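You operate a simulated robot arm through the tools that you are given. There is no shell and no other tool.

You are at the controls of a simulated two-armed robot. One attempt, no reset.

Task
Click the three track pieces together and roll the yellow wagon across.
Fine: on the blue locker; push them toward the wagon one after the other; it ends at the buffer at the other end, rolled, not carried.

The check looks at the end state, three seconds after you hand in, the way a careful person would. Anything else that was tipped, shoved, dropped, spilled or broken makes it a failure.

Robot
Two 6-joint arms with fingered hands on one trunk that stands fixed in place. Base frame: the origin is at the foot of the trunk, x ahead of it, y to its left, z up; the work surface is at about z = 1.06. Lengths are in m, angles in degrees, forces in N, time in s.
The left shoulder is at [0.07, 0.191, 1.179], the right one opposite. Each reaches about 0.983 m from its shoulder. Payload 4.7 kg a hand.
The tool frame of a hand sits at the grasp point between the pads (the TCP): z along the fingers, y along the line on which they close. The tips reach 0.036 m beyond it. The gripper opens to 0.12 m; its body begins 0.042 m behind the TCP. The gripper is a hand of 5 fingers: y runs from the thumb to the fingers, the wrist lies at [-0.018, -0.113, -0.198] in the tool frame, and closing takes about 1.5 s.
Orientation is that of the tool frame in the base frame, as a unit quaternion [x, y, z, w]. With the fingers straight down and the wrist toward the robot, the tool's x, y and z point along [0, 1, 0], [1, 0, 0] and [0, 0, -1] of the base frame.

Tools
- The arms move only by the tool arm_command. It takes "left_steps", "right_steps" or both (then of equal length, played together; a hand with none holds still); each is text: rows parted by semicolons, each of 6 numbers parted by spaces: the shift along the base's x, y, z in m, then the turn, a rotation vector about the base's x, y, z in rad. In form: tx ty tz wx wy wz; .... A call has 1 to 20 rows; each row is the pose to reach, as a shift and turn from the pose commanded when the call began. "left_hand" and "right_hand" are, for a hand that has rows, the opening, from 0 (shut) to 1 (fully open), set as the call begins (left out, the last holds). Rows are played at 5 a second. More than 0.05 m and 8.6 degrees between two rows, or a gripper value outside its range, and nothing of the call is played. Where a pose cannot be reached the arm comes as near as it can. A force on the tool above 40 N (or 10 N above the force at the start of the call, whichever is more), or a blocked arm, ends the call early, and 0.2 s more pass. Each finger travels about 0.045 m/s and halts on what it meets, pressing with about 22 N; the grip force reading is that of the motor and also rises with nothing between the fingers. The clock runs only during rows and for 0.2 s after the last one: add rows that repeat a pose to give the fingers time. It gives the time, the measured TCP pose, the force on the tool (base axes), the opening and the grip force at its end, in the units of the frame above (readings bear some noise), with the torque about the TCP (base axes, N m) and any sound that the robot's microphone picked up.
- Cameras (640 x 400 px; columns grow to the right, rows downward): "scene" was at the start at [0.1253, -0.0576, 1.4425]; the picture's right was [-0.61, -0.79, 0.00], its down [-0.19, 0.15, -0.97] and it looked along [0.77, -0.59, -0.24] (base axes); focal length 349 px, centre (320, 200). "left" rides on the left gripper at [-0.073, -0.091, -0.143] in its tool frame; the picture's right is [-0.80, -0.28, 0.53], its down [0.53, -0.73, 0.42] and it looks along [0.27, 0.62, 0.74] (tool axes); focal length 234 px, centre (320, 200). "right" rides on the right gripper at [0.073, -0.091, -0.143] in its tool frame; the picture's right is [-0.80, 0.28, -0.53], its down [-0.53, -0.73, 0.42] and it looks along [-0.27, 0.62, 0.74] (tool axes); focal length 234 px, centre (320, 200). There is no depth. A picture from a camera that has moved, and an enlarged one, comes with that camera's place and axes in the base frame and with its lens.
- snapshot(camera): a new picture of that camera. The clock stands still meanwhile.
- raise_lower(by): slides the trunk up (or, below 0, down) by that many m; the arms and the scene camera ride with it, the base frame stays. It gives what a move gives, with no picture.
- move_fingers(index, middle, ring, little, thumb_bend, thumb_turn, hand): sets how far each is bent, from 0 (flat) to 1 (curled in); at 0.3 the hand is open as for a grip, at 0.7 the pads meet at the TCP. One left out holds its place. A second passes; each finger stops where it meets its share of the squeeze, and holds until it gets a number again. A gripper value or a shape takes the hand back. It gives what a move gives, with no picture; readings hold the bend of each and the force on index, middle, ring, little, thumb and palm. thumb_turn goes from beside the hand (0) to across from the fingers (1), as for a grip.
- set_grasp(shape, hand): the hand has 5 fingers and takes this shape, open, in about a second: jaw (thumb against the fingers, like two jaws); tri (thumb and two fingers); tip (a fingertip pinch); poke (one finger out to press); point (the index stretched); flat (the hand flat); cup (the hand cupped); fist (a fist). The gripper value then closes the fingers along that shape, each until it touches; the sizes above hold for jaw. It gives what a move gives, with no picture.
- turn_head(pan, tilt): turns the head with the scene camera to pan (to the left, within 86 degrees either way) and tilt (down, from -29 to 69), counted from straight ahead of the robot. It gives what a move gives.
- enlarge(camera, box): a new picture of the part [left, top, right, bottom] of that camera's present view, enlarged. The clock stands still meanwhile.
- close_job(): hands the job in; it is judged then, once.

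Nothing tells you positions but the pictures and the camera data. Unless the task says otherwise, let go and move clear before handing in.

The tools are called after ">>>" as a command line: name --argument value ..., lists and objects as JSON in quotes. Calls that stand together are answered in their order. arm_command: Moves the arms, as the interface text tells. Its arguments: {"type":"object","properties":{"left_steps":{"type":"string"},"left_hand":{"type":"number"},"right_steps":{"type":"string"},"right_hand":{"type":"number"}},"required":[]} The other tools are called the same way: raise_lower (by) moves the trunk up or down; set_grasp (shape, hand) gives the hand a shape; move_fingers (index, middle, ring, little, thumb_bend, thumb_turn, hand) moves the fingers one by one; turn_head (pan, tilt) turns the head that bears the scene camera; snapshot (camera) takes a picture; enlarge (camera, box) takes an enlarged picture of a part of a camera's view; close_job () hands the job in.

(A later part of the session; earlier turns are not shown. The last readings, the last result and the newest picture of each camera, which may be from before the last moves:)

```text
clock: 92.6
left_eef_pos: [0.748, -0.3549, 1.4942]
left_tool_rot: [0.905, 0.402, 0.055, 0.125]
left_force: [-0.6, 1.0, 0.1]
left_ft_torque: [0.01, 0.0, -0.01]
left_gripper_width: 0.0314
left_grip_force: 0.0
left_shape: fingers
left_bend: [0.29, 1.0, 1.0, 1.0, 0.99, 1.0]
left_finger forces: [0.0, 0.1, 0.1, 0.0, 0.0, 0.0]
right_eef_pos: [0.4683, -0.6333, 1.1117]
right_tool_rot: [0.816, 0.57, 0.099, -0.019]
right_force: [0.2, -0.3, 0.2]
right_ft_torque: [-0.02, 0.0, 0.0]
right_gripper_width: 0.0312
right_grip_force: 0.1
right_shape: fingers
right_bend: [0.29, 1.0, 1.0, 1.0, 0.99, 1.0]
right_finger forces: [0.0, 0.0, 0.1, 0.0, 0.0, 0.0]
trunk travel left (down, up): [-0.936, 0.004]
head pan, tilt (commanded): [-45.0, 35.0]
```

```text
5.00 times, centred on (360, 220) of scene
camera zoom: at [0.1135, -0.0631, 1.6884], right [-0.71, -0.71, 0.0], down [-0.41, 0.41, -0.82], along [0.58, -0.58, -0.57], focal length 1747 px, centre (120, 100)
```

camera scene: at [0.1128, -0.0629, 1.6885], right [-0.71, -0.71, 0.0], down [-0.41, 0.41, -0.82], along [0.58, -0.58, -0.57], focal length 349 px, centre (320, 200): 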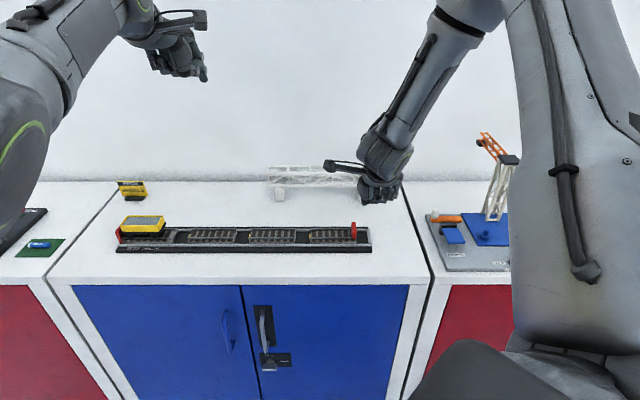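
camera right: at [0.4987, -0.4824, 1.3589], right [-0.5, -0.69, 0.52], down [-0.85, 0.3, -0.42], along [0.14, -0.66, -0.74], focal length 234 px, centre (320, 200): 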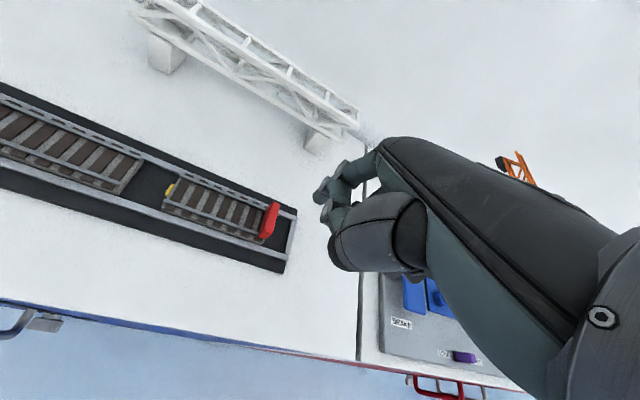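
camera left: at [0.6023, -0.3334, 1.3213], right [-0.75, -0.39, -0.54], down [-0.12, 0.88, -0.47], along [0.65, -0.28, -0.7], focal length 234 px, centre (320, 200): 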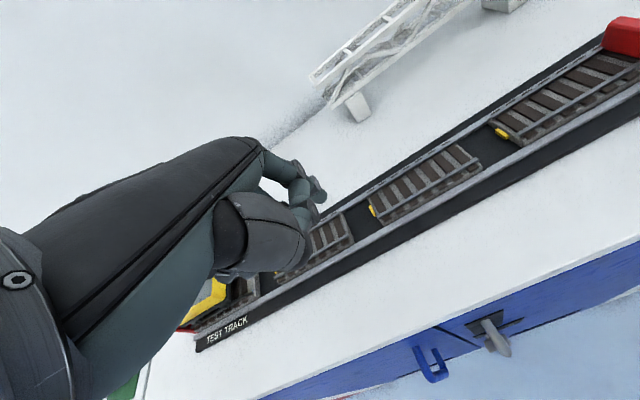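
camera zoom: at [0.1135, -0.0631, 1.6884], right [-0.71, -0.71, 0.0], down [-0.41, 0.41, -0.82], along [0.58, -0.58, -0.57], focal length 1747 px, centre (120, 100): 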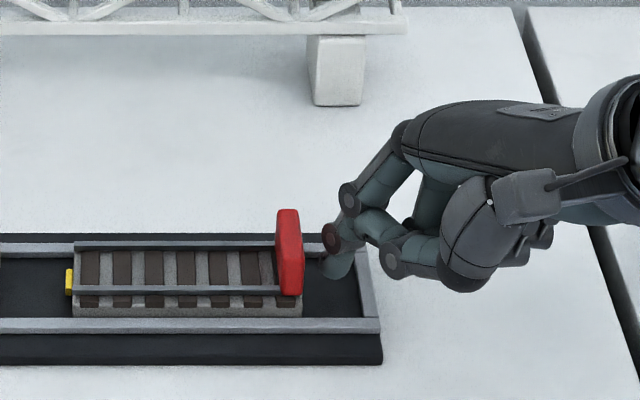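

The lean works and stays fully reachable. I will lean another 11° and lower the tip about 5 mm so only the fingertip meets the base.

>>> arm_command --right_steps "-0.001 -0.001 -0.002 0.0354 -0.0354 0; -0.0021 -0.0021 -0.004 0.0707 -0.0707 0; -0.0032 -0.0032 -0.006 0.1061 -0.1061 0; -0.0042 -0.0042 -0.008 0.1414 -0.1414 0; -0.0042 -0.0042 -0.0105 0.1414 -0.1414 0; -0.0042 -0.0042 -0.013 0.1414 -0.1414 0"

>>> enlarge --camera "scene" --box '[310, 180, 410, 260]'

>>> enlarge --camera "right" --box '[230, 110, 390, 270]'

```text
clock: 94.0
left_eef_pos: [0.7494, -0.3545, 1.4943]
left_tool_rot: [0.906, 0.401, 0.054, 0.127]
left_force: [0.0, 0.1, -0.1]
left_ft_torque: [0.02, 0.02, 0.01]
left_gripper_width: 0.0318
left_grip_force: 0.1
left_shape: fingers
left_bend: [0.29, 1.0, 1.0, 1.0, 0.99, 1.0]
left_finger forces: [0.0, 0.0, 0.0, 0.0, 0.1, 0.0]
right_eef_pos: [0.4631, -0.6384, 1.0986]
right_tool_rot: [0.804, 0.561, 0.195, -0.036]
right_force: [-0.1, -0.3, -0.2]
right_ft_torque: [-0.01, 0.03, 0.02]
right_gripper_width: 0.0312
right_grip_force: 0.0
right_shape: fingers
right_bend: [0.29, 1.0, 1.0, 1.0, 0.99, 1.0]
right_finger forces: [0.0, 0.1, 0.1, 0.0, 0.0, 0.1]
trunk travel left (down, up): [-0.936, 0.004]
head pan, tilt (commanded): [-45.0, 35.0]
```

```text
5.00 times, centred on (360, 220) of scene
camera zoom: at [0.1139, -0.0628, 1.6884], right [-0.71, -0.71, 0.0], down [-0.41, 0.41, -0.82], along [0.58, -0.58, -0.57], focal length 1747 px, centre (120, 100)
```

zoom: 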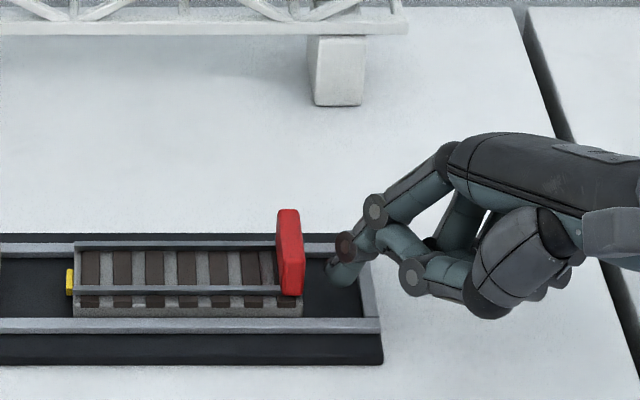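

```text
2.50 times, centred on (310, 190) of right
camera zoom: at [0.3624, -0.5799, 1.2411], right [-0.12, -0.96, 0.24], down [-0.71, -0.09, -0.7], along [0.69, -0.26, -0.67], focal length 585 px, centre (345, 225)
```

zoom: 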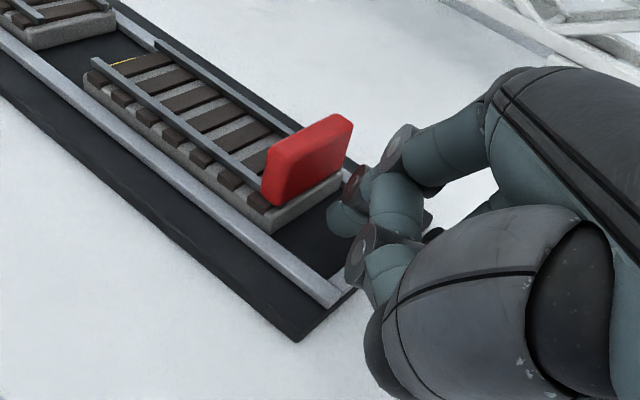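

Only the tip leads now. I will lower it 4 mm more to be well below the top of the base, watching the vertical force.

>>> arm_command --right_steps "0 0 -0.001 0 0 0; 0 0 -0.002 0 0 0; 0 0 -0.003 0 0 0; 0 0 -0.004 0 0 0; 0 0 -0.004 0 0 0"

```text
clock: 95.2
left_eef_pos: [0.7499, -0.3533, 1.4944]
left_tool_rot: [0.905, 0.402, 0.056, 0.126]
left_force: [-0.4, -0.2, -0.3]
left_ft_torque: [-0.02, 0.0, 0.0]
left_gripper_width: 0.0314
left_grip_force: 0.0
left_shape: fingers
left_bend: [0.29, 1.0, 1.0, 1.0, 0.99, 1.0]
left_finger forces: [0.0, 0.0, 0.0, 0.0, 0.1, 0.0]
right_eef_pos: [0.463, -0.6374, 1.0946]
right_tool_rot: [0.803, 0.562, 0.195, -0.037]
right_force: [-0.1, -0.9, 0.0]
right_ft_torque: [-0.01, -0.04, -0.02]
right_gripper_width: 0.031
right_grip_force: 0.2
right_shape: fingers
right_bend: [0.29, 1.0, 1.0, 1.0, 0.99, 1.0]
right_finger forces: [0.0, 0.0, 0.0, 0.0, 0.0, 0.0]
trunk travel left (down, up): [-0.936, 0.004]
head pan, tilt (commanded): [-45.0, 35.0]
```

No contact yet, and this arm pose moves freely. Since the task asks for one piece after another toward the wagon, I will first check whether this hand can also reach the gap behind piece 1. First I lift out and move the left arm aside.

>>> arm_command --right_steps "0 0 0.02 0 0 0; 0 0 0.04 0 0 0; 0 0 0.06 0 0 0; 0 0 0.085 0 0 0"

>>> arm_command --left_steps "-0.01 0.03 0 0 0 0; -0.02 0.06 0 0 0 0; -0.03 0.09 0 0 0 0; -0.04 0.12 0 0 0 0; -0.05 0.16 0 0 0 0"

>>> arm_command --right_steps "0.025 0.025 0 0 0 0; 0.05 0.05 0 0 0 0; 0.075 0.075 0 0 0 0; 0.1 0.1 0 0 0 0; 0.125 0.125 0 0 0 0; 0.15 0.15 0 0 0 0; 0.175 0.175 0 0 0 0; 0.2 0.2 0 0 0 0; 0.224 0.224 0 0 0 0"

>>> snapshot --camera "scene"

```text
clock: 96.2
left_eef_pos: [0.7506, -0.3538, 1.4937]
left_tool_rot: [0.906, 0.401, 0.055, 0.125]
left_force: [1.0, 0.2, 0.0]
left_ft_torque: [0.01, -0.01, 0.0]
left_gripper_width: 0.0314
left_grip_force: 0.1
left_shape: fingers
left_bend: [0.29, 1.0, 1.0, 1.0, 0.99, 1.0]
left_finger forces: [0.0, 0.0, 0.1, 0.0, 0.1, 0.0]
right_eef_pos: [0.4629, -0.6378, 1.1608]
right_tool_rot: [0.805, 0.559, 0.195, -0.033]
right_force: [-0.3, 0.5, -0.6]
right_ft_torque: [0.03, -0.01, -0.02]
right_gripper_width: 0.031
right_grip_force: 0.1
right_shape: fingers
right_bend: [0.29, 1.0, 1.0, 1.0, 0.99, 1.0]
right_finger forces: [0.0, 0.1, 0.0, 0.0, 0.0, 0.0]
right hand out of reach, approached as far as the arm can: row 4
trunk travel left (down, up): [-0.936, 0.004]
head pan, tilt (commanded): [-45.0, 35.0]
```

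```text
clock: 97.4
left_eef_pos: [0.7829, -0.3004, 1.5221]
left_tool_rot: [0.908, 0.396, 0.056, 0.125]
left_force: [-0.4, 0.4, 0.7]
left_ft_torque: [-0.03, -0.01, -0.02]
left_gripper_width: 0.0316
left_grip_force: 0.2
left_shape: fingers
left_bend: [0.29, 1.0, 1.0, 1.0, 0.99, 1.0]
left_finger forces: [0.0, 0.0, 0.0, 0.0, 0.1, 0.1]
left hand out of reach, approached as far as the arm can: row 1, 2, 3, 4, 5
right_eef_pos: [0.4631, -0.6383, 1.1616]
right_tool_rot: [0.805, 0.559, 0.195, -0.033]
right_force: [0.0, 0.2, 0.9]
right_ft_torque: [-0.03, 0.03, -0.05]
right_gripper_width: 0.0312
right_grip_force: 0.0
right_shape: fingers
right_bend: [0.29, 1.0, 1.0, 1.0, 0.99, 1.0]
right_finger forces: [0.0, 0.1, 0.1, 0.1, 0.0, 0.1]
trunk travel left (down, up): [-0.936, 0.004]
head pan, tilt (commanded): [-45.0, 35.0]
```

```text
clock: 99.4
left_eef_pos: [0.7851, -0.2997, 1.5213]
left_tool_rot: [0.908, 0.397, 0.056, 0.124]
left_force: [0.6, -0.2, 0.0]
left_ft_torque: [-0.03, -0.01, -0.02]
left_gripper_width: 0.0312
left_grip_force: 0.0
left_shape: fingers
left_bend: [0.29, 1.0, 1.0, 1.0, 0.99, 1.0]
left_finger forces: [0.1, 0.0, 0.1, 0.0, 0.2, 0.0]
right_eef_pos: [0.6884, -0.4135, 1.1574]
right_tool_rot: [0.803, 0.562, 0.196, -0.036]
right_force: [0.0, 0.4, 0.1]
right_ft_torque: [0.01, 0.05, 0.04]
right_gripper_width: 0.0309
right_grip_force: 0.0
right_shape: fingers
right_bend: [0.29, 1.0, 1.0, 1.0, 0.99, 1.0]
right_finger forces: [0.1, 0.0, 0.0, 0.0, 0.0, 0.0]
trunk travel left (down, up): [-0.936, 0.004]
head pan, tilt (commanded): [-45.0, 35.0]
```

```text
taken
camera scene: at [0.116, -0.0609, 1.6884], right [-0.71, -0.71, 0.0], down [-0.41, 0.4, -0.82], along [0.58, -0.58, -0.57], focal length 349 px, centre (320, 200)
```

scene: 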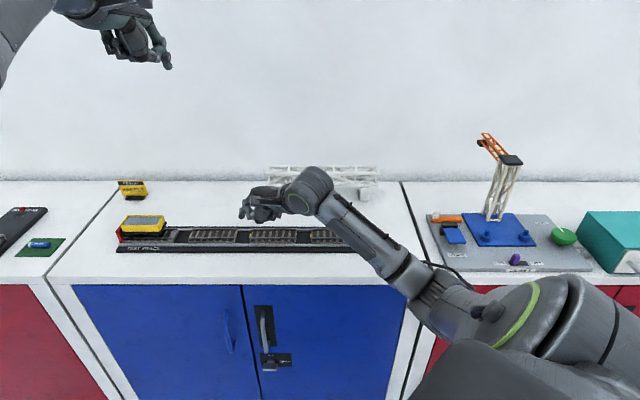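

The right arm now moves freely along the whole track, reaching over piece 1. I will zoom in to place the fingertip relative to the gap between pieces 1 and 2.

>>> enlarge --camera "scene" --box '[200, 170, 320, 260]'

>>> enlarge --camera "right" --box '[200, 80, 400, 260]'

```text
4.44 times, centred on (260, 215) of scene
camera zoom: at [0.116, -0.0609, 1.6884], right [-0.71, -0.71, 0.0], down [-0.41, 0.4, -0.82], along [0.58, -0.58, -0.57], focal length 1553 px, centre (587, 133)
```

zoom: 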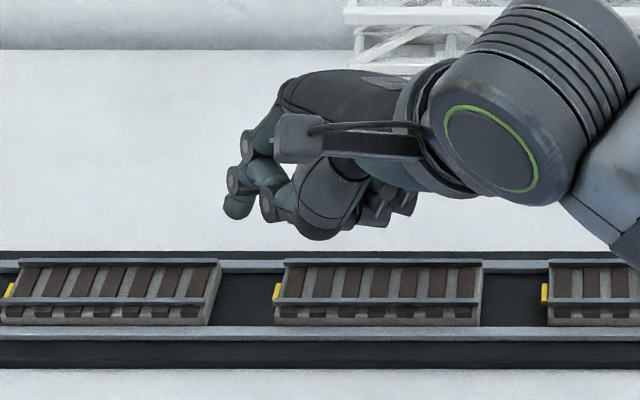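

```text
2.22 times, centred on (300, 170) of right
camera zoom: at [0.5877, -0.3558, 1.3005], right [-0.12, -0.96, 0.25], down [-0.71, -0.09, -0.7], along [0.69, -0.26, -0.67], focal length 520 px, centre (364, 267)
```

zoom: 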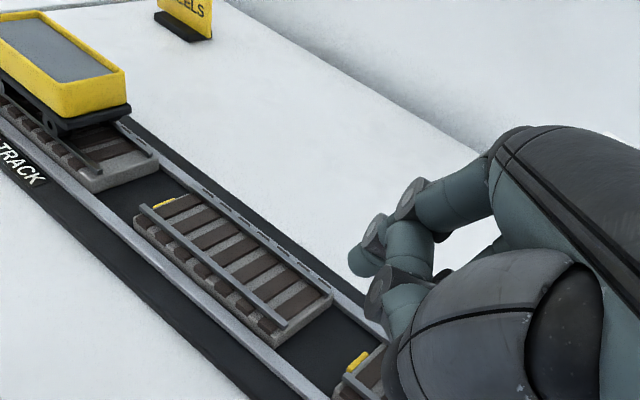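

The fingertip is almost over the gap's centre; it needs 6 mm toward the wagon. I will shift and lower to just at rail height, then verify.

>>> arm_command --right_steps "0.0046 0.0046 0 0 0 0; 0.0046 0.0046 -0.012 0 0 0; 0.0046 0.0046 -0.024 0 0 0; 0.0046 0.0046 -0.036 0 0 0; 0.0046 0.0046 -0.041 0 0 0; 0.0046 0.0046 -0.041 0 0 0"

>>> enlarge --camera "scene" --box '[200, 190, 296, 250]'

>>> enlarge --camera "right" --box '[200, 80, 400, 260]'

```text
clock: 100.8
left_eef_pos: [0.7822, -0.3019, 1.5209]
left_tool_rot: [0.907, 0.397, 0.057, 0.125]
left_force: [0.2, -0.4, -0.5]
left_ft_torque: [0.01, 0.0, 0.02]
left_gripper_width: 0.0315
left_grip_force: 0.1
left_shape: fingers
left_bend: [0.29, 1.0, 1.0, 1.0, 0.99, 1.0]
left_finger forces: [0.0, 0.1, 0.0, 0.1, 0.1, 0.0]
right_eef_pos: [0.6913, -0.412, 1.1186]
right_tool_rot: [0.804, 0.561, 0.196, -0.036]
right_force: [-0.2, 0.3, 0.4]
right_ft_torque: [0.0, 0.03, -0.04]
right_gripper_width: 0.0311
right_grip_force: 0.0
right_shape: fingers
right_bend: [0.29, 1.0, 1.0, 1.0, 0.99, 1.0]
right_finger forces: [0.0, 0.0, 0.0, 0.0, 0.0, 0.0]
trunk travel left (down, up): [-0.936, 0.004]
head pan, tilt (commanded): [-45.0, 35.0]
```

```text
6.67 times, centred on (248, 220) of scene
camera zoom: at [0.1138, -0.0629, 1.6884], right [-0.71, -0.71, 0.0], down [-0.41, 0.41, -0.82], along [0.58, -0.58, -0.57], focal length 2330 px, centre (800, 67)
```

zoom: 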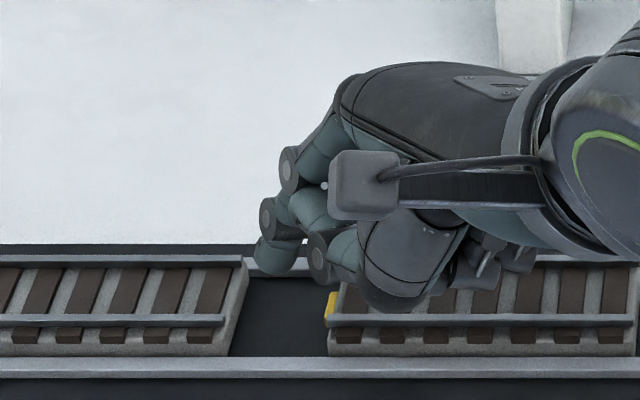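

```text
2.22 times, centred on (300, 170) of right
camera zoom: at [0.5901, -0.3535, 1.2618], right [-0.12, -0.96, 0.24], down [-0.71, -0.09, -0.7], along [0.69, -0.26, -0.67], focal length 520 px, centre (364, 267)
```

zoom: 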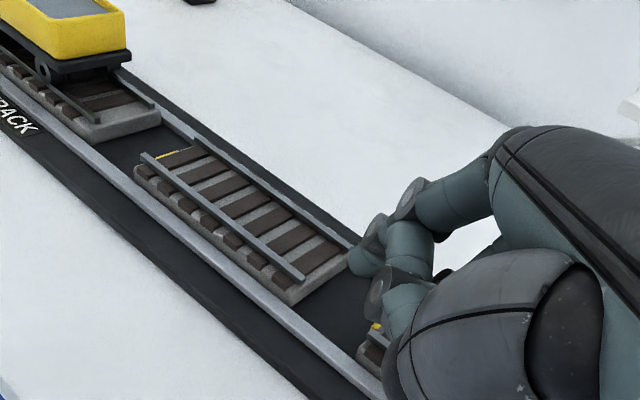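

The finger lines up with the gap, but with this much lean the curled fingers would touch piece 2. For this gap no lean is needed, so I will lift slightly and stand the finger nearly upright, pivoting about the tip.

>>> arm_command --right_steps "0 0 0.02 0 0 0; 0.0014 0.0014 0.033 -0.053 0.053 0; 0.0028 0.0028 0.036 -0.106 0.106 0; 0.0043 0.0043 0.039 -0.1591 0.1591 0; 0.0057 0.0057 0.042 -0.2121 0.2121 0; 0.0057 0.0057 0.032 -0.2121 0.2121 0; 0.0057 0.0057 0.022 -0.2121 0.2121 0; 0.0057 0.0057 0.022 -0.2121 0.2121 0"

>>> enlarge --camera "scene" --box '[200, 190, 296, 250]'

>>> enlarge --camera "right" --box '[200, 80, 400, 260]'

```text
clock: 102.6
left_eef_pos: [0.7839, -0.3012, 1.5221]
left_tool_rot: [0.908, 0.396, 0.056, 0.124]
left_force: [0.2, -0.3, -0.3]
left_ft_torque: [0.0, -0.01, 0.02]
left_gripper_width: 0.0312
left_grip_force: 0.0
left_shape: fingers
left_bend: [0.29, 1.0, 1.0, 1.0, 0.99, 1.0]
left_finger forces: [0.1, 0.0, 0.1, 0.0, 0.1, 0.1]
right_eef_pos: [0.6965, -0.4061, 1.1425]
right_tool_rot: [0.818, 0.573, 0.05, -0.009]
right_force: [0.1, -0.8, -0.9]
right_ft_torque: [0.01, -0.01, 0.03]
right_gripper_width: 0.0309
right_grip_force: 0.0
right_shape: fingers
right_bend: [0.29, 1.0, 1.0, 1.0, 0.99, 1.0]
right_finger forces: [0.1, 0.1, 0.0, 0.1, 0.0, 0.0]
trunk travel left (down, up): [-0.936, 0.004]
head pan, tilt (commanded): [-45.0, 35.0]
```

```text
6.67 times, centred on (248, 220) of scene
camera zoom: at [0.1144, -0.0622, 1.6884], right [-0.71, -0.71, 0.0], down [-0.41, 0.41, -0.82], along [0.58, -0.58, -0.57], focal length 2330 px, centre (800, 67)
```

zoom: 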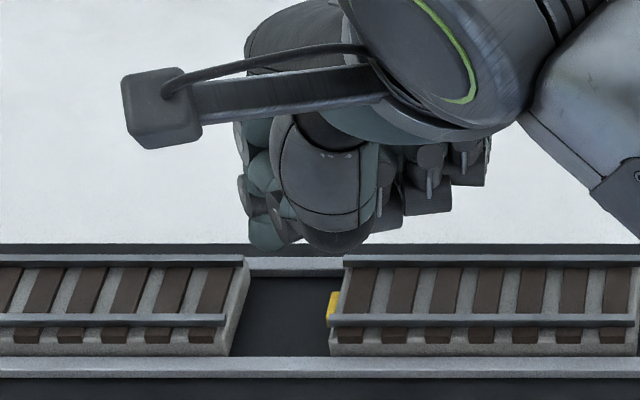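

```text
2.22 times, centred on (300, 170) of right
camera zoom: at [0.6264, -0.3173, 1.2883], right [-0.05, -0.89, 0.46], down [-0.84, -0.21, -0.5], along [0.54, -0.41, -0.73], focal length 520 px, centre (364, 267)
```

zoom: 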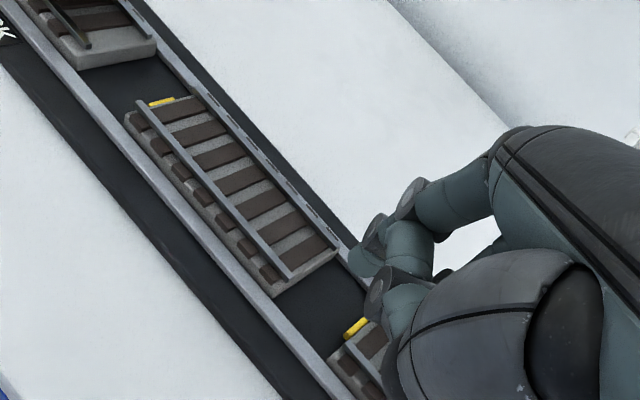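

The finger is centred over the gap at s of about -0.243 and the hand body is well above the pieces. I will lower it into the gap to about 2 mm above the floor.

>>> arm_command --right_steps "0 0 -0.008 0 0 0; 0 0 -0.016 0 0 0; 0 0 -0.024 0 0 0; 0 0 -0.03 0 0 0; 0 0 -0.0345 0 0 0; 0 0 -0.0345 0 0 0"

>>> enlarge --camera "scene" --box '[200, 190, 296, 250]'

>>> enlarge --camera "right" --box '[200, 80, 400, 260]'

```text
clock: 104.0
left_eef_pos: [0.7823, -0.3027, 1.5216]
left_tool_rot: [0.908, 0.396, 0.056, 0.124]
left_force: [-0.4, -0.5, 0.0]
left_ft_torque: [0.0, -0.01, 0.0]
left_gripper_width: 0.0314
left_grip_force: 0.1
left_shape: fingers
left_bend: [0.29, 1.0, 1.0, 1.0, 0.99, 1.0]
left_finger forces: [0.1, 0.1, 0.0, 0.0, 0.1, 0.1]
right_eef_pos: [0.6984, -0.4057, 1.1079]
right_tool_rot: [0.819, 0.572, 0.05, -0.01]
right_force: [-0.8, 0.2, -0.8]
right_ft_torque: [0.02, 0.0, -0.01]
right_gripper_width: 0.0312
right_grip_force: 0.1
right_shape: fingers
right_bend: [0.29, 1.0, 1.0, 1.0, 0.99, 1.0]
right_finger forces: [0.0, 0.0, 0.0, 0.1, 0.1, 0.1]
trunk travel left (down, up): [-0.936, 0.004]
head pan, tilt (commanded): [-45.0, 35.0]
```

```text
6.67 times, centred on (248, 220) of scene
camera zoom: at [0.114, -0.0626, 1.6884], right [-0.71, -0.71, 0.0], down [-0.41, 0.41, -0.82], along [0.58, -0.58, -0.57], focal length 2330 px, centre (800, 67)
```

zoom: 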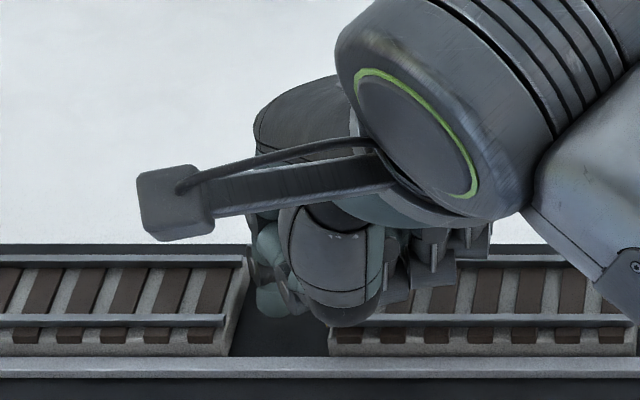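

```text
2.22 times, centred on (300, 170) of right
camera zoom: at [0.6277, -0.317, 1.2537], right [-0.05, -0.89, 0.46], down [-0.84, -0.21, -0.5], along [0.54, -0.41, -0.73], focal length 520 px, centre (364, 267)
```

zoom: 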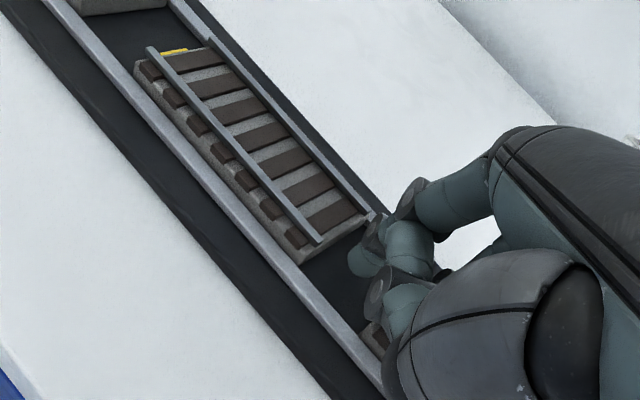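

The finger is in the gap with no contact force. I will push slowly toward the wagon and listen for the click.

>>> arm_command --right_steps "0.003 0.003 0 0 0 0; 0.006 0.006 0 0 0 0; 0.009 0.009 0 0 0 0; 0.012 0.012 0 0 0 0; 0.015 0.015 0 0 0 0; 0.018 0.018 0 0 0 0; 0.021 0.021 0 0 0 0; 0.024 0.024 0 0 0 0; 0.027 0.027 0 0 0 0; 0.029 0.029 0 0 0 0; 0.031 0.031 0 0 0 0"

>>> enlarge --camera "scene" --box '[120, 180, 280, 260]'

>>> enlarge --camera "right" --box '[140, 30, 400, 260]'

```text
clock: 106.4
left_eef_pos: [0.7815, -0.3011, 1.5222]
left_tool_rot: [0.908, 0.397, 0.057, 0.125]
left_force: [-0.1, 0.0, -0.2]
left_ft_torque: [0.0, 0.05, -0.01]
left_gripper_width: 0.0313
left_grip_force: 0.0
left_shape: fingers
left_bend: [0.29, 1.0, 1.0, 1.0, 0.99, 1.0]
left_finger forces: [0.0, 0.0, 0.0, 0.1, 0.0, 0.1]
right_eef_pos: [0.7275, -0.3749, 1.1089]
right_tool_rot: [0.818, 0.572, 0.049, -0.009]
right_force: [-0.7, -0.1, 0.1]
right_ft_torque: [0.0, 0.01, -0.03]
right_gripper_width: 0.0308
right_grip_force: 0.2
right_shape: fingers
right_bend: [0.29, 1.0, 1.0, 1.0, 0.99, 1.0]
right_finger forces: [0.3, 0.1, 0.1, 0.0, 0.0, 0.0]
trunk travel left (down, up): [-0.936, 0.004]
head pan, tilt (commanded): [-45.0, 35.0]
```

```text
4.00 times, centred on (200, 220) of scene
camera zoom: at [0.1141, -0.0625, 1.6884], right [-0.71, -0.71, 0.0], down [-0.41, 0.41, -0.82], along [0.58, -0.58, -0.57], focal length 1398 px, centre (800, 120)
```

zoom: 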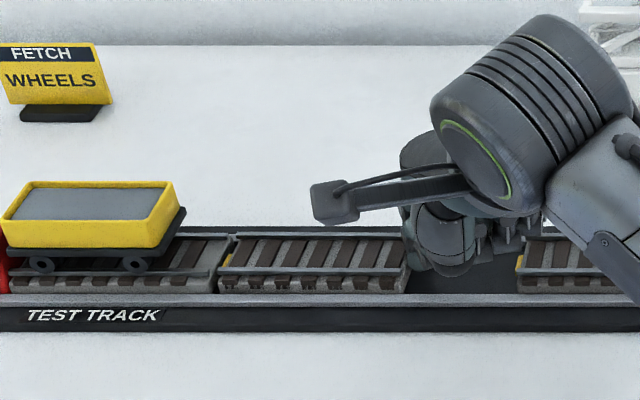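

```text
1.74 times, centred on (270, 145) of right
camera zoom: at [0.658, -0.2855, 1.2537], right [-0.05, -0.89, 0.46], down [-0.84, -0.21, -0.5], along [0.54, -0.41, -0.73], focal length 407 px, centre (407, 296)
```

zoom: 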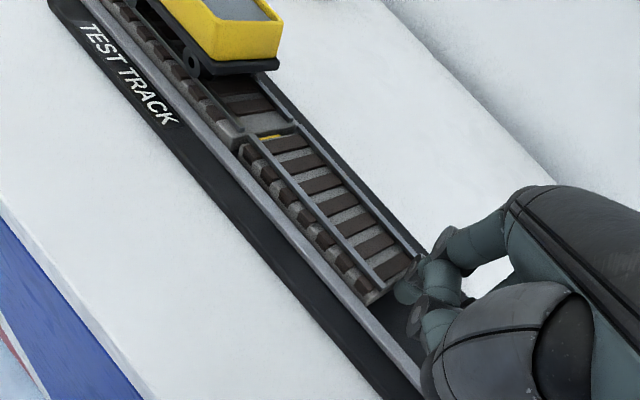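

Piece 1 has slid to within several millimetres of the fixed section, with its yellow tab about to enter. I will continue in small steps and listen for the click.

>>> arm_command --right_steps "0.001 0.001 0 0 0 0; 0.002 0.002 0 0 0 0; 0.003 0.003 0 0 0 0; 0.004 0.004 0 0 0 0; 0.005 0.005 0 0 0 0; 0.006 0.006 0 0 0 0"

>>> enlarge --camera "scene" --box '[140, 190, 260, 260]'

```text
clock: 107.8
left_eef_pos: [0.7829, -0.3025, 1.5223]
left_tool_rot: [0.908, 0.396, 0.057, 0.124]
left_force: [0.7, 0.5, -1.1]
left_ft_torque: [0.03, -0.01, -0.02]
left_gripper_width: 0.0312
left_grip_force: 0.2
left_shape: fingers
left_bend: [0.29, 1.0, 1.0, 1.0, 0.99, 1.0]
left_finger forces: [0.1, 0.1, 0.0, 0.0, 0.0, 0.0]
right_eef_pos: [0.7332, -0.3701, 1.1074]
right_tool_rot: [0.819, 0.572, 0.049, -0.01]
right_force: [-3.5, -4.1, 0.1]
right_ft_torque: [-0.09, 0.06, -0.26]
right_gripper_width: 0.0304
right_grip_force: 2.4
right_shape: fingers
right_bend: [0.3, 1.0, 1.0, 1.0, 0.99, 1.0]
right_finger forces: [5.3, 0.0, 0.0, 0.1, 0.1, 0.0]
trunk travel left (down, up): [-0.936, 0.004]
head pan, tilt (commanded): [-45.0, 35.0]
```

```text
5.33 times, centred on (200, 225) of scene
camera zoom: at [0.1131, -0.0637, 1.6884], right [-0.71, -0.71, 0.0], down [-0.41, 0.41, -0.82], along [0.58, -0.58, -0.57], focal length 1864 px, centre (960, 67)
```

zoom: 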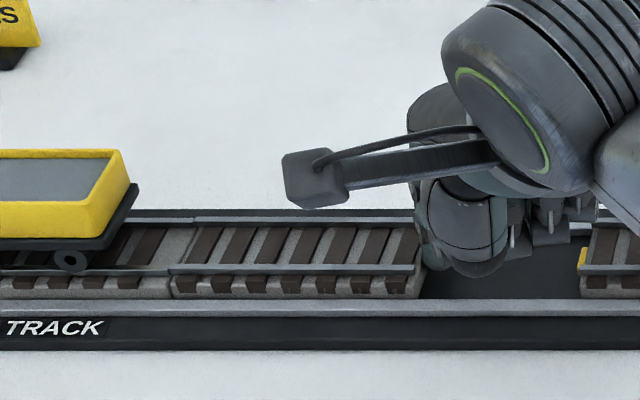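

Now about 5.4 N of resistance and the gap is nearly closed, but no click yet. I will press a few millimetres more in 1 mm steps.

>>> arm_command --right_steps "0.0007 0.0007 0 0 0 0; 0.0014 0.0014 0 0 0 0; 0.0021 0.0021 0 0 0 0; 0.0028 0.0028 0 0 0 0; 0.0035 0.0035 0 0 0 0; 0.0035 0.0035 0 0 0 0"

>>> enlarge --camera "scene" --box '[140, 190, 260, 260]'

```text
clock: 109.2
left_eef_pos: [0.78, -0.3047, 1.5228]
left_tool_rot: [0.908, 0.395, 0.057, 0.124]
left_force: [-0.2, -0.2, 0.0]
left_ft_torque: [-0.01, -0.02, 0.05]
left_gripper_width: 0.031
left_grip_force: 0.0
left_shape: fingers
left_bend: [0.29, 1.0, 1.0, 1.0, 0.99, 1.0]
left_finger forces: [0.0, 0.0, 0.1, 0.0, 0.0, 0.1]
right_eef_pos: [0.7361, -0.3666, 1.1077]
right_tool_rot: [0.818, 0.573, 0.05, -0.01]
right_force: [-8.6, -9.9, 0.9]
right_ft_torque: [-0.31, 0.14, -0.7]
right_gripper_width: 0.0296
right_grip_force: 6.6
right_shape: fingers
right_bend: [0.31, 1.0, 1.0, 1.0, 0.99, 1.0]
right_finger forces: [13.2, 0.1, 0.0, 0.0, 0.1, 0.0]
trunk travel left (down, up): [-0.936, 0.004]
head pan, tilt (commanded): [-45.0, 35.0]
```

```text
5.33 times, centred on (200, 225) of scene
camera zoom: at [0.1117, -0.0649, 1.6885], right [-0.71, -0.71, 0.0], down [-0.4, 0.41, -0.82], along [0.58, -0.58, -0.57], focal length 1864 px, centre (960, 67)
```

zoom: 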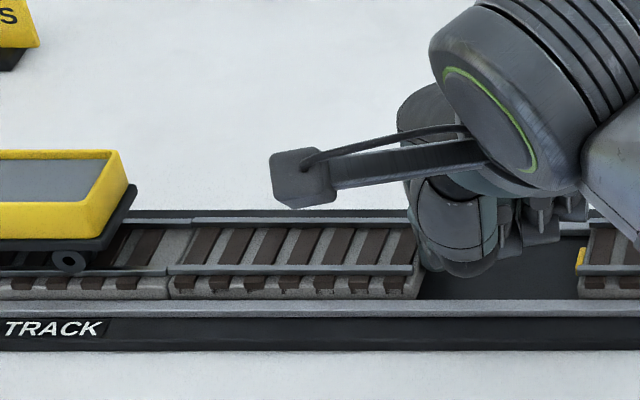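

Resistance is 13 N and the joint looks nearly closed, still no click. I will push a bit more and watch the force.

>>> arm_command --right_steps "0.0007 0.0007 0 0 0 0; 0.0014 0.0014 0 0 0 0; 0.0021 0.0021 0 0 0 0; 0.0028 0.0028 0 0 0 0; 0.0035 0.0035 0 0 0 0; 0.0042 0.0042 0 0 0 0; 0.0042 0.0042 0 0 0 0"

>>> enlarge --camera "scene" --box '[150, 200, 230, 250]'

```text
clock: 110.8
left_eef_pos: [0.7802, -0.304, 1.5239]
left_tool_rot: [0.908, 0.396, 0.058, 0.124]
left_force: [0.2, -1.0, -0.6]
left_ft_torque: [0.03, 0.0, 0.01]
left_gripper_width: 0.0314
left_grip_force: 0.0
left_shape: fingers
left_bend: [0.29, 1.0, 1.0, 1.0, 0.99, 1.0]
left_finger forces: [0.0, 0.0, 0.0, 0.0, 0.1, 0.0]
right_eef_pos: [0.7395, -0.3627, 1.1082]
right_tool_rot: [0.819, 0.571, 0.05, -0.01]
right_force: [-14.3, -16.6, 3.8]
right_ft_torque: [-0.47, 0.25, -1.15]
right_gripper_width: 0.0281
right_grip_force: 11.3
right_shape: fingers
right_bend: [0.32, 1.0, 1.0, 1.0, 0.98, 1.0]
right_finger forces: [22.5, 0.1, 0.1, 0.1, 0.1, 0.0]
trunk travel left (down, up): [-0.936, 0.004]
head pan, tilt (commanded): [-45.0, 35.0]
```

```text
8.00 times, centred on (190, 225) of scene
camera zoom: at [0.11, -0.0664, 1.6885], right [-0.71, -0.71, 0.0], down [-0.4, 0.41, -0.82], along [0.58, -0.58, -0.57], focal length 2796 px, centre (1360, 0)
```

zoom: 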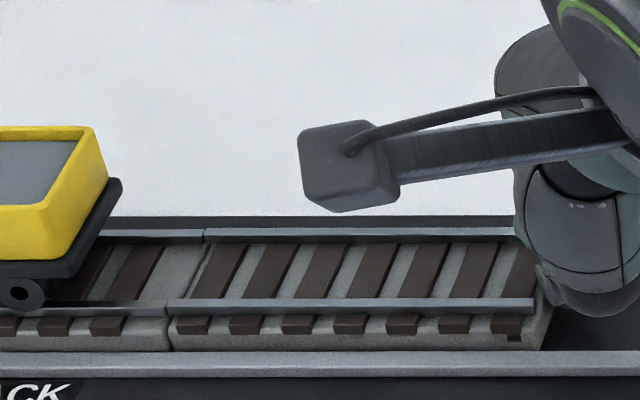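

It is at 22 N with no click reported and the joint visually almost shut. I will continue a little further, staying under the 40 N limit.

>>> arm_command --right_steps "0.0007 0.0007 0 0 0 0; 0.0014 0.0014 0 0 0 0; 0.0021 0.0021 0 0 0 0; 0.0028 0.0028 0 0 0 0; 0.0035 0.0035 0 0 0 0; 0.0042 0.0042 0 0 0 0; 0.0042 0.0042 0 0 0 0"

>>> enlarge --camera "scene" --box '[150, 200, 230, 250]'

```text
clock: 112.4
left_eef_pos: [0.7777, -0.3063, 1.5248]
left_tool_rot: [0.908, 0.396, 0.06, 0.125]
left_force: [0.1, 0.2, 0.2]
left_ft_torque: [0.02, -0.01, 0.01]
left_gripper_width: 0.0313
left_grip_force: 0.0
left_shape: fingers
left_bend: [0.29, 1.0, 1.0, 1.0, 0.99, 1.0]
left_finger forces: [0.0, 0.0, 0.0, 0.1, 0.0, 0.0]
right_eef_pos: [0.7427, -0.3604, 1.1084]
right_tool_rot: [0.819, 0.571, 0.05, -0.009]
right_force: [-17.5, -20.9, 7.2]
right_ft_torque: [-0.69, 0.02, -1.47]
right_gripper_width: 0.0288
right_grip_force: 13.7
right_shape: fingers
right_bend: [0.34, 1.0, 1.0, 1.0, 0.98, 1.0]
right_finger forces: [28.1, 0.0, 0.0, 0.1, 0.0, 0.0]
trunk travel left (down, up): [-0.936, 0.004]
head pan, tilt (commanded): [-45.0, 35.0]
```

```text
8.00 times, centred on (190, 225) of scene
camera zoom: at [0.1086, -0.0671, 1.6886], right [-0.71, -0.71, 0.0], down [-0.4, 0.41, -0.82], along [0.58, -0.58, -0.57], focal length 2796 px, centre (1360, 0)
```

zoom: 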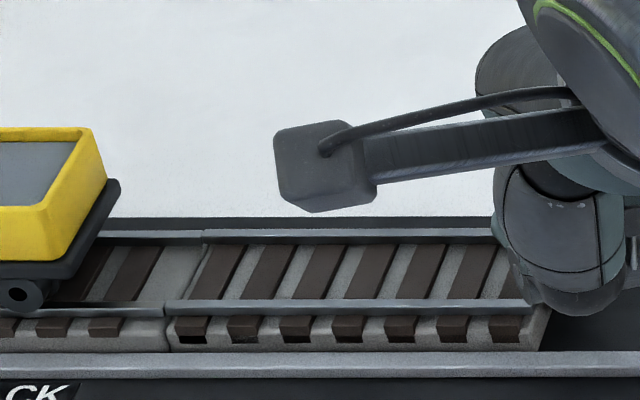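

Force is 28 N. I want a closer look at the joint from both cameras before pushing harder.

>>> enlarge --camera "scene" --box '[158, 225, 190, 247]'

>>> snapshot --camera "right"

>>> enlarge --camera "right" --box '[190, 60, 330, 220]'

```text
16.00 times, centred on (174, 236) of scene
camera zoom: at [0.1086, -0.0671, 1.6886], right [-0.71, -0.71, 0.0], down [-0.4, 0.41, -0.82], along [0.58, -0.58, -0.57], focal length 5591 px, centre (2656, -376)
```

zoom: 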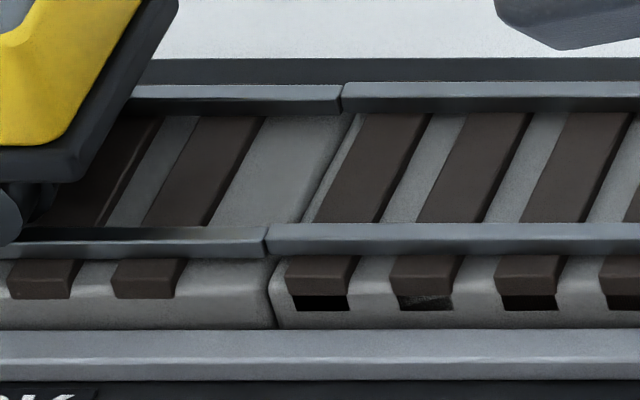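

```text
taken
camera right: at [0.6728, -0.2714, 1.2544], right [-0.05, -0.89, 0.46], down [-0.84, -0.21, -0.5], along [0.54, -0.41, -0.73], focal length 234 px, centre (320, 200)
```

right: 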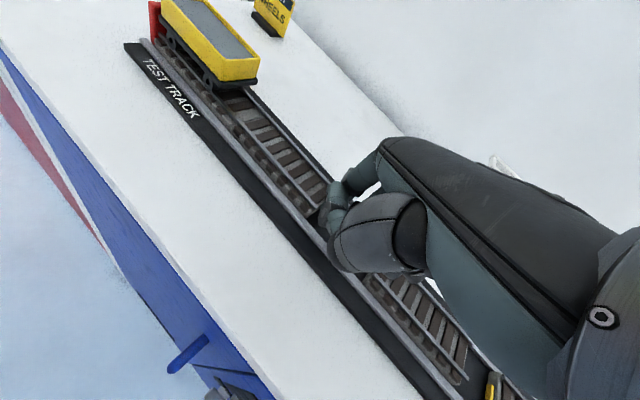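

```text
2.50 times, centred on (260, 140) of right
camera zoom: at [0.6728, -0.2714, 1.2544], right [-0.05, -0.89, 0.46], down [-0.84, -0.21, -0.5], along [0.54, -0.41, -0.73], focal length 585 px, centre (470, 350)
```

zoom: 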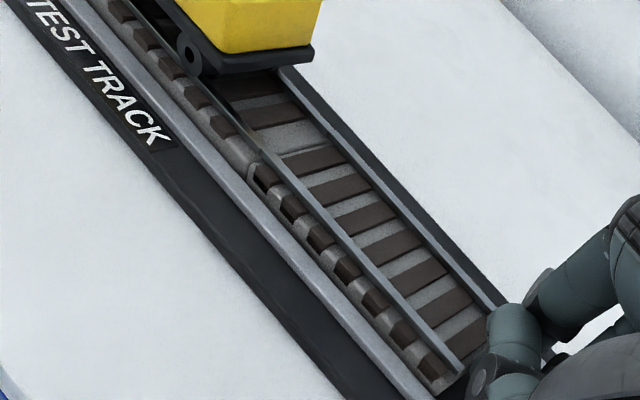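

The rails now abut with only a hairline seam. I will compare piece 1 with the untouched piece 2 to be sure piece 1 is sitting flat.

>>> enlarge --camera "scene" --box '[168, 222, 232, 250]'

>>> enlarge --camera "scene" --box '[238, 222, 302, 250]'

>>> enlarge --camera "scene" --box '[302, 212, 382, 252]'

```text
10.00 times, centred on (200, 236) of scene
camera zoom: at [0.1086, -0.0671, 1.6886], right [-0.71, -0.71, 0.0], down [-0.4, 0.41, -0.82], along [0.58, -0.58, -0.57], focal length 3494 px, centre (1520, -160)
```

zoom: 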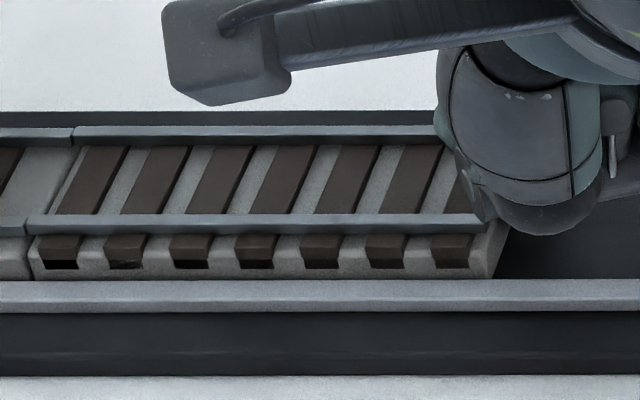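

```text
10.00 times, centred on (270, 236) of scene
camera zoom: at [0.1086, -0.0671, 1.6886], right [-0.71, -0.71, 0.0], down [-0.4, 0.41, -0.82], along [0.58, -0.58, -0.57], focal length 3494 px, centre (820, -160)
```

zoom: 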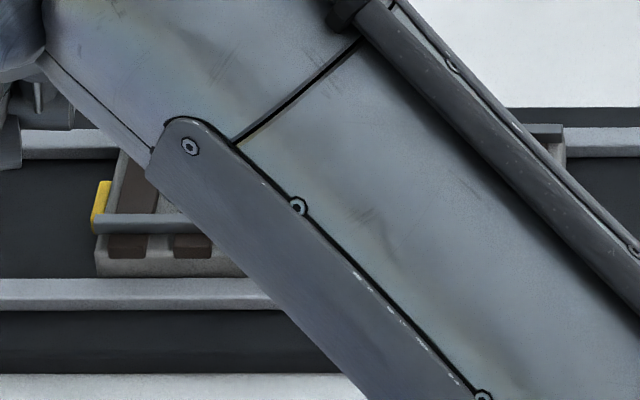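

```text
8.00 times, centred on (342, 232) of scene
camera zoom: at [0.1086, -0.0671, 1.6886], right [-0.71, -0.71, 0.0], down [-0.4, 0.41, -0.82], along [0.58, -0.58, -0.57], focal length 2796 px, centre (144, -56)
```

zoom: 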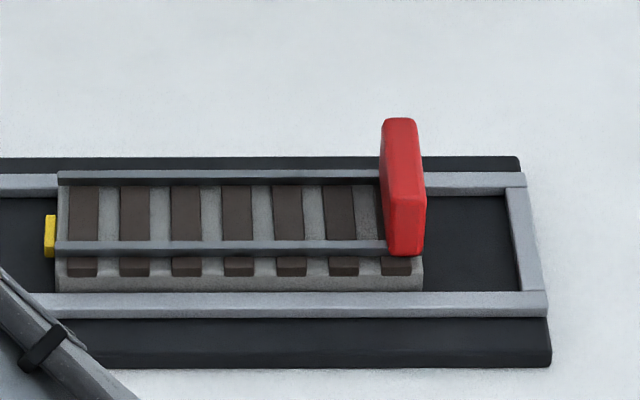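

Comparison suggests piece 1 is butted against the fixed section. I will look at the seam at high zoom from the right camera.

>>> enlarge --camera "right" --box '[215, 85, 265, 125]'

>>> enlarge --camera "left" --box '[300, 120, 500, 300]'

```text
10.00 times, centred on (240, 105) of right
camera zoom: at [0.6728, -0.2714, 1.2544], right [-0.05, -0.89, 0.46], down [-0.84, -0.21, -0.5], along [0.54, -0.41, -0.73], focal length 2342 px, centre (1120, 1150)
```

zoom: 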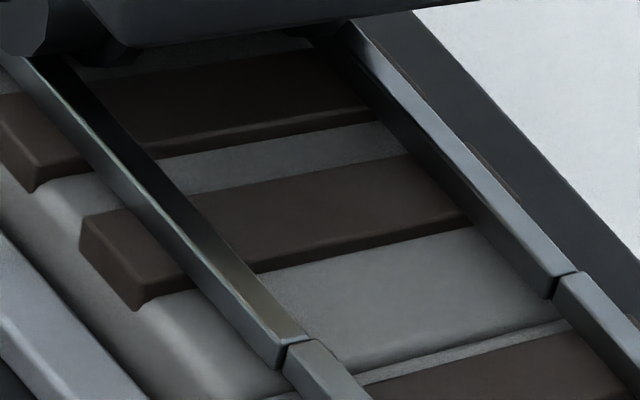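

```text
2.22 times, centred on (400, 210) of left
camera zoom: at [0.6344, -0.2735, 1.6355], right [-0.64, -0.5, -0.59], down [-0.07, 0.79, -0.6], along [0.77, -0.34, -0.54], focal length 520 px, centre (142, 178)
```

zoom: 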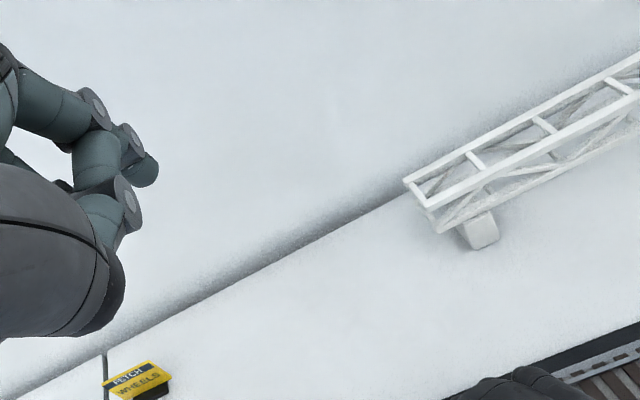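

The seam is tight, under about 1 mm. I will press a little more to see whether a click comes before the force limit.

>>> arm_command --right_steps "0.001 0.001 0 0 0 0; 0.002 0.002 0 0 0 0; 0.003 0.003 0 0 0 0; 0.004 0.004 0 0 0 0; 0.005 0.005 0 0 0 0; 0.005 0.005 0 0 0 0"

>>> enlarge --camera "scene" --box '[158, 225, 190, 247]'

```text
clock: 113.8
left_eef_pos: [0.7768, -0.3088, 1.5245]
left_tool_rot: [0.908, 0.395, 0.059, 0.125]
left_force: [-0.1, 0.2, 0.0]
left_ft_torque: [0.03, 0.01, -0.02]
left_gripper_width: 0.0311
left_grip_force: 0.0
left_shape: fingers
left_bend: [0.29, 1.0, 1.0, 1.0, 0.99, 1.0]
left_finger forces: [0.1, 0.0, 0.1, 0.0, 0.1, 0.0]
right_eef_pos: [0.7452, -0.3584, 1.1085]
right_tool_rot: [0.82, 0.571, 0.05, -0.009]
right_force: [-21.1, -28.8, 10.1]
right_ft_torque: [-0.97, 0.06, -1.9]
right_gripper_width: 0.0296
right_grip_force: 17.9
right_shape: fingers
right_bend: [0.36, 1.0, 1.0, 1.0, 0.98, 1.0]
right_finger forces: [35.8, 0.0, 0.0, 0.0, 0.0, 0.0]
trunk travel left (down, up): [-0.936, 0.004]
head pan, tilt (commanded): [-45.0, 35.0]
```

```text
16.00 times, centred on (174, 236) of scene
camera zoom: at [0.1072, -0.0685, 1.6887], right [-0.71, -0.71, -0.01], down [-0.4, 0.41, -0.82], along [0.58, -0.58, -0.57], focal length 5591 px, centre (2656, -376)
```

zoom: 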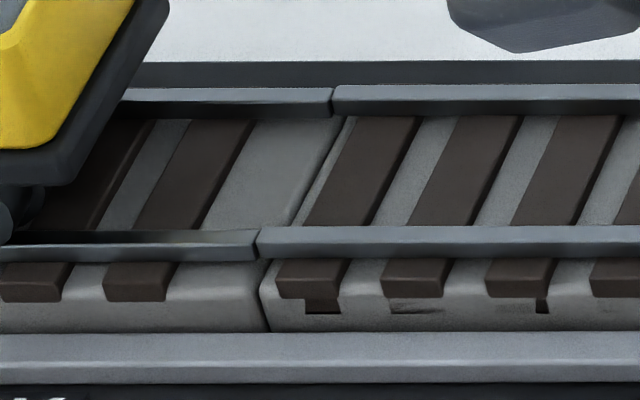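

It is at a hard stop: 37 N and the seam no longer changes. I will back the finger off and see whether piece 1 stays put.

>>> arm_command --right_steps "-0.004 -0.004 0 0 0 0; -0.008 -0.008 0 0 0 0; -0.012 -0.012 0 0 0 0; -0.016 -0.016 0 0 0 0; -0.02 -0.02 0 0 0 0; -0.024 -0.024 0 0 0 0; -0.03 -0.03 0 0 0 0"

>>> enlarge --camera "scene" --box '[150, 200, 246, 260]'

>>> enlarge --camera "right" --box '[190, 60, 330, 220]'

```text
clock: 115.4
left_eef_pos: [0.7826, -0.301, 1.5223]
left_tool_rot: [0.908, 0.397, 0.057, 0.125]
left_force: [0.5, 0.5, 0.3]
left_ft_torque: [0.0, 0.02, 0.0]
left_gripper_width: 0.0309
left_grip_force: 0.2
left_shape: fingers
left_bend: [0.29, 1.0, 1.0, 1.0, 0.99, 1.0]
left_finger forces: [0.1, 0.0, 0.1, 0.0, 0.0, 0.0]
right_eef_pos: [0.7205, -0.3811, 1.1075]
right_tool_rot: [0.818, 0.573, 0.05, -0.011]
right_force: [-0.4, 0.7, 0.4]
right_ft_torque: [0.01, 0.0, -0.05]
right_gripper_width: 0.0296
right_grip_force: 0.0
right_shape: fingers
right_bend: [0.32, 1.0, 1.0, 1.0, 0.98, 1.0]
right_finger forces: [0.0, 0.1, 0.0, 0.0, 0.0, 0.1]
trunk travel left (down, up): [-0.936, 0.004]
head pan, tilt (commanded): [-45.0, 35.0]
```

```text
6.67 times, centred on (198, 230) of scene
camera zoom: at [0.1137, -0.0629, 1.6884], right [-0.71, -0.71, 0.0], down [-0.41, 0.41, -0.82], along [0.58, -0.58, -0.57], focal length 2330 px, centre (1133, 0)
```

zoom: 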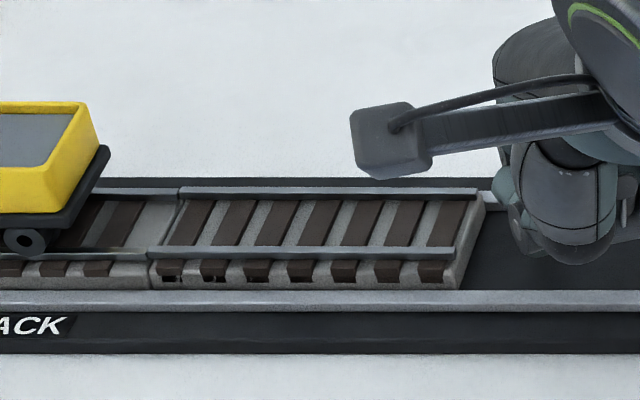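

```text
2.50 times, centred on (260, 140) of right
camera zoom: at [0.6503, -0.2921, 1.2535], right [-0.05, -0.89, 0.46], down [-0.84, -0.21, -0.5], along [0.54, -0.41, -0.73], focal length 585 px, centre (470, 350)
```

zoom: 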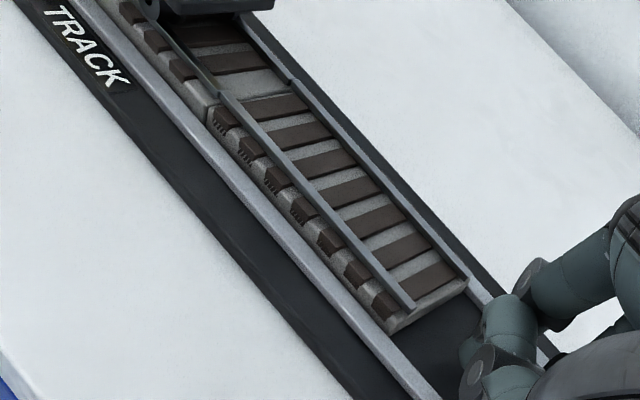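

Piece 1 stays butted against the fixed section. I will now do piece 2: lift out, move to the gap between pieces 2 and 3, and check alignment.

>>> arm_command --right_steps "0 0 0.015 0 0 0; 0 0 0.03 0 0 0; 0 0 0.05 0 0 0; -0.025 -0.025 0.05 0 0 0; -0.05 -0.05 0.05 0 0 0; -0.075 -0.075 0.05 0 0 0; -0.1 -0.1 0.05 0 0 0; -0.12 -0.12 0.05 0 0 0; -0.1387 -0.1387 0.05 0 0 0; -0.1387 -0.1387 0.05 0 0 0"

>>> enlarge --camera "scene" --box '[240, 190, 352, 260]'

>>> enlarge --camera "right" --box '[200, 80, 400, 260]'

```text
clock: 117.6
left_eef_pos: [0.7835, -0.3019, 1.5223]
left_tool_rot: [0.908, 0.396, 0.057, 0.125]
left_force: [0.2, 0.3, -0.1]
left_ft_torque: [0.0, 0.02, -0.02]
left_gripper_width: 0.0312
left_grip_force: 0.1
left_shape: fingers
left_bend: [0.29, 1.0, 1.0, 1.0, 0.99, 1.0]
left_finger forces: [0.0, 0.0, 0.0, 0.0, 0.0, 0.0]
right_eef_pos: [0.5833, -0.5198, 1.1562]
right_tool_rot: [0.818, 0.573, 0.05, -0.011]
right_force: [-0.3, -0.4, 0.8]
right_ft_torque: [-0.01, 0.03, 0.0]
right_gripper_width: 0.0295
right_grip_force: 0.0
right_shape: fingers
right_bend: [0.32, 1.0, 1.0, 1.0, 0.98, 1.0]
right_finger forces: [0.0, 0.0, 0.1, 0.0, 0.1, 0.1]
trunk travel left (down, up): [-0.936, 0.004]
head pan, tilt (commanded): [-45.0, 35.0]
```

```text
5.71 times, centred on (296, 225) of scene
camera zoom: at [0.1145, -0.0622, 1.6884], right [-0.71, -0.71, 0.0], down [-0.41, 0.41, -0.82], along [0.58, -0.58, -0.57], focal length 1997 px, centre (457, 57)
```

zoom: 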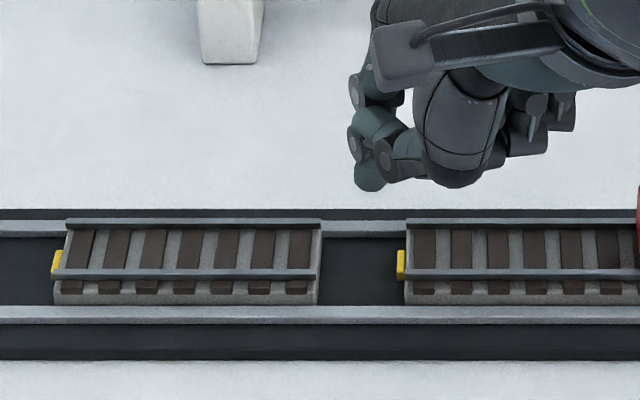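

```text
2.22 times, centred on (300, 170) of right
camera zoom: at [0.5133, -0.433, 1.3017], right [-0.05, -0.89, 0.46], down [-0.84, -0.21, -0.5], along [0.54, -0.41, -0.73], focal length 520 px, centre (364, 267)
```

zoom: 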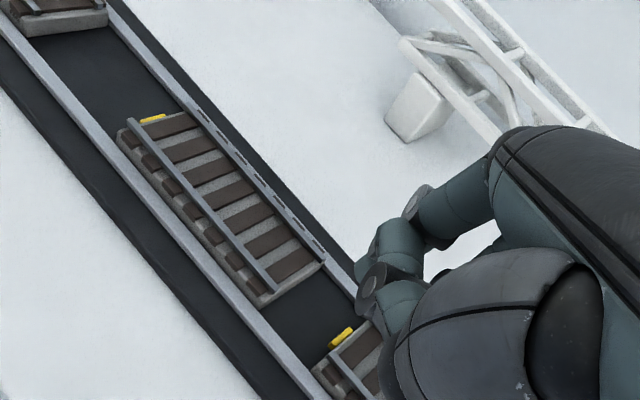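

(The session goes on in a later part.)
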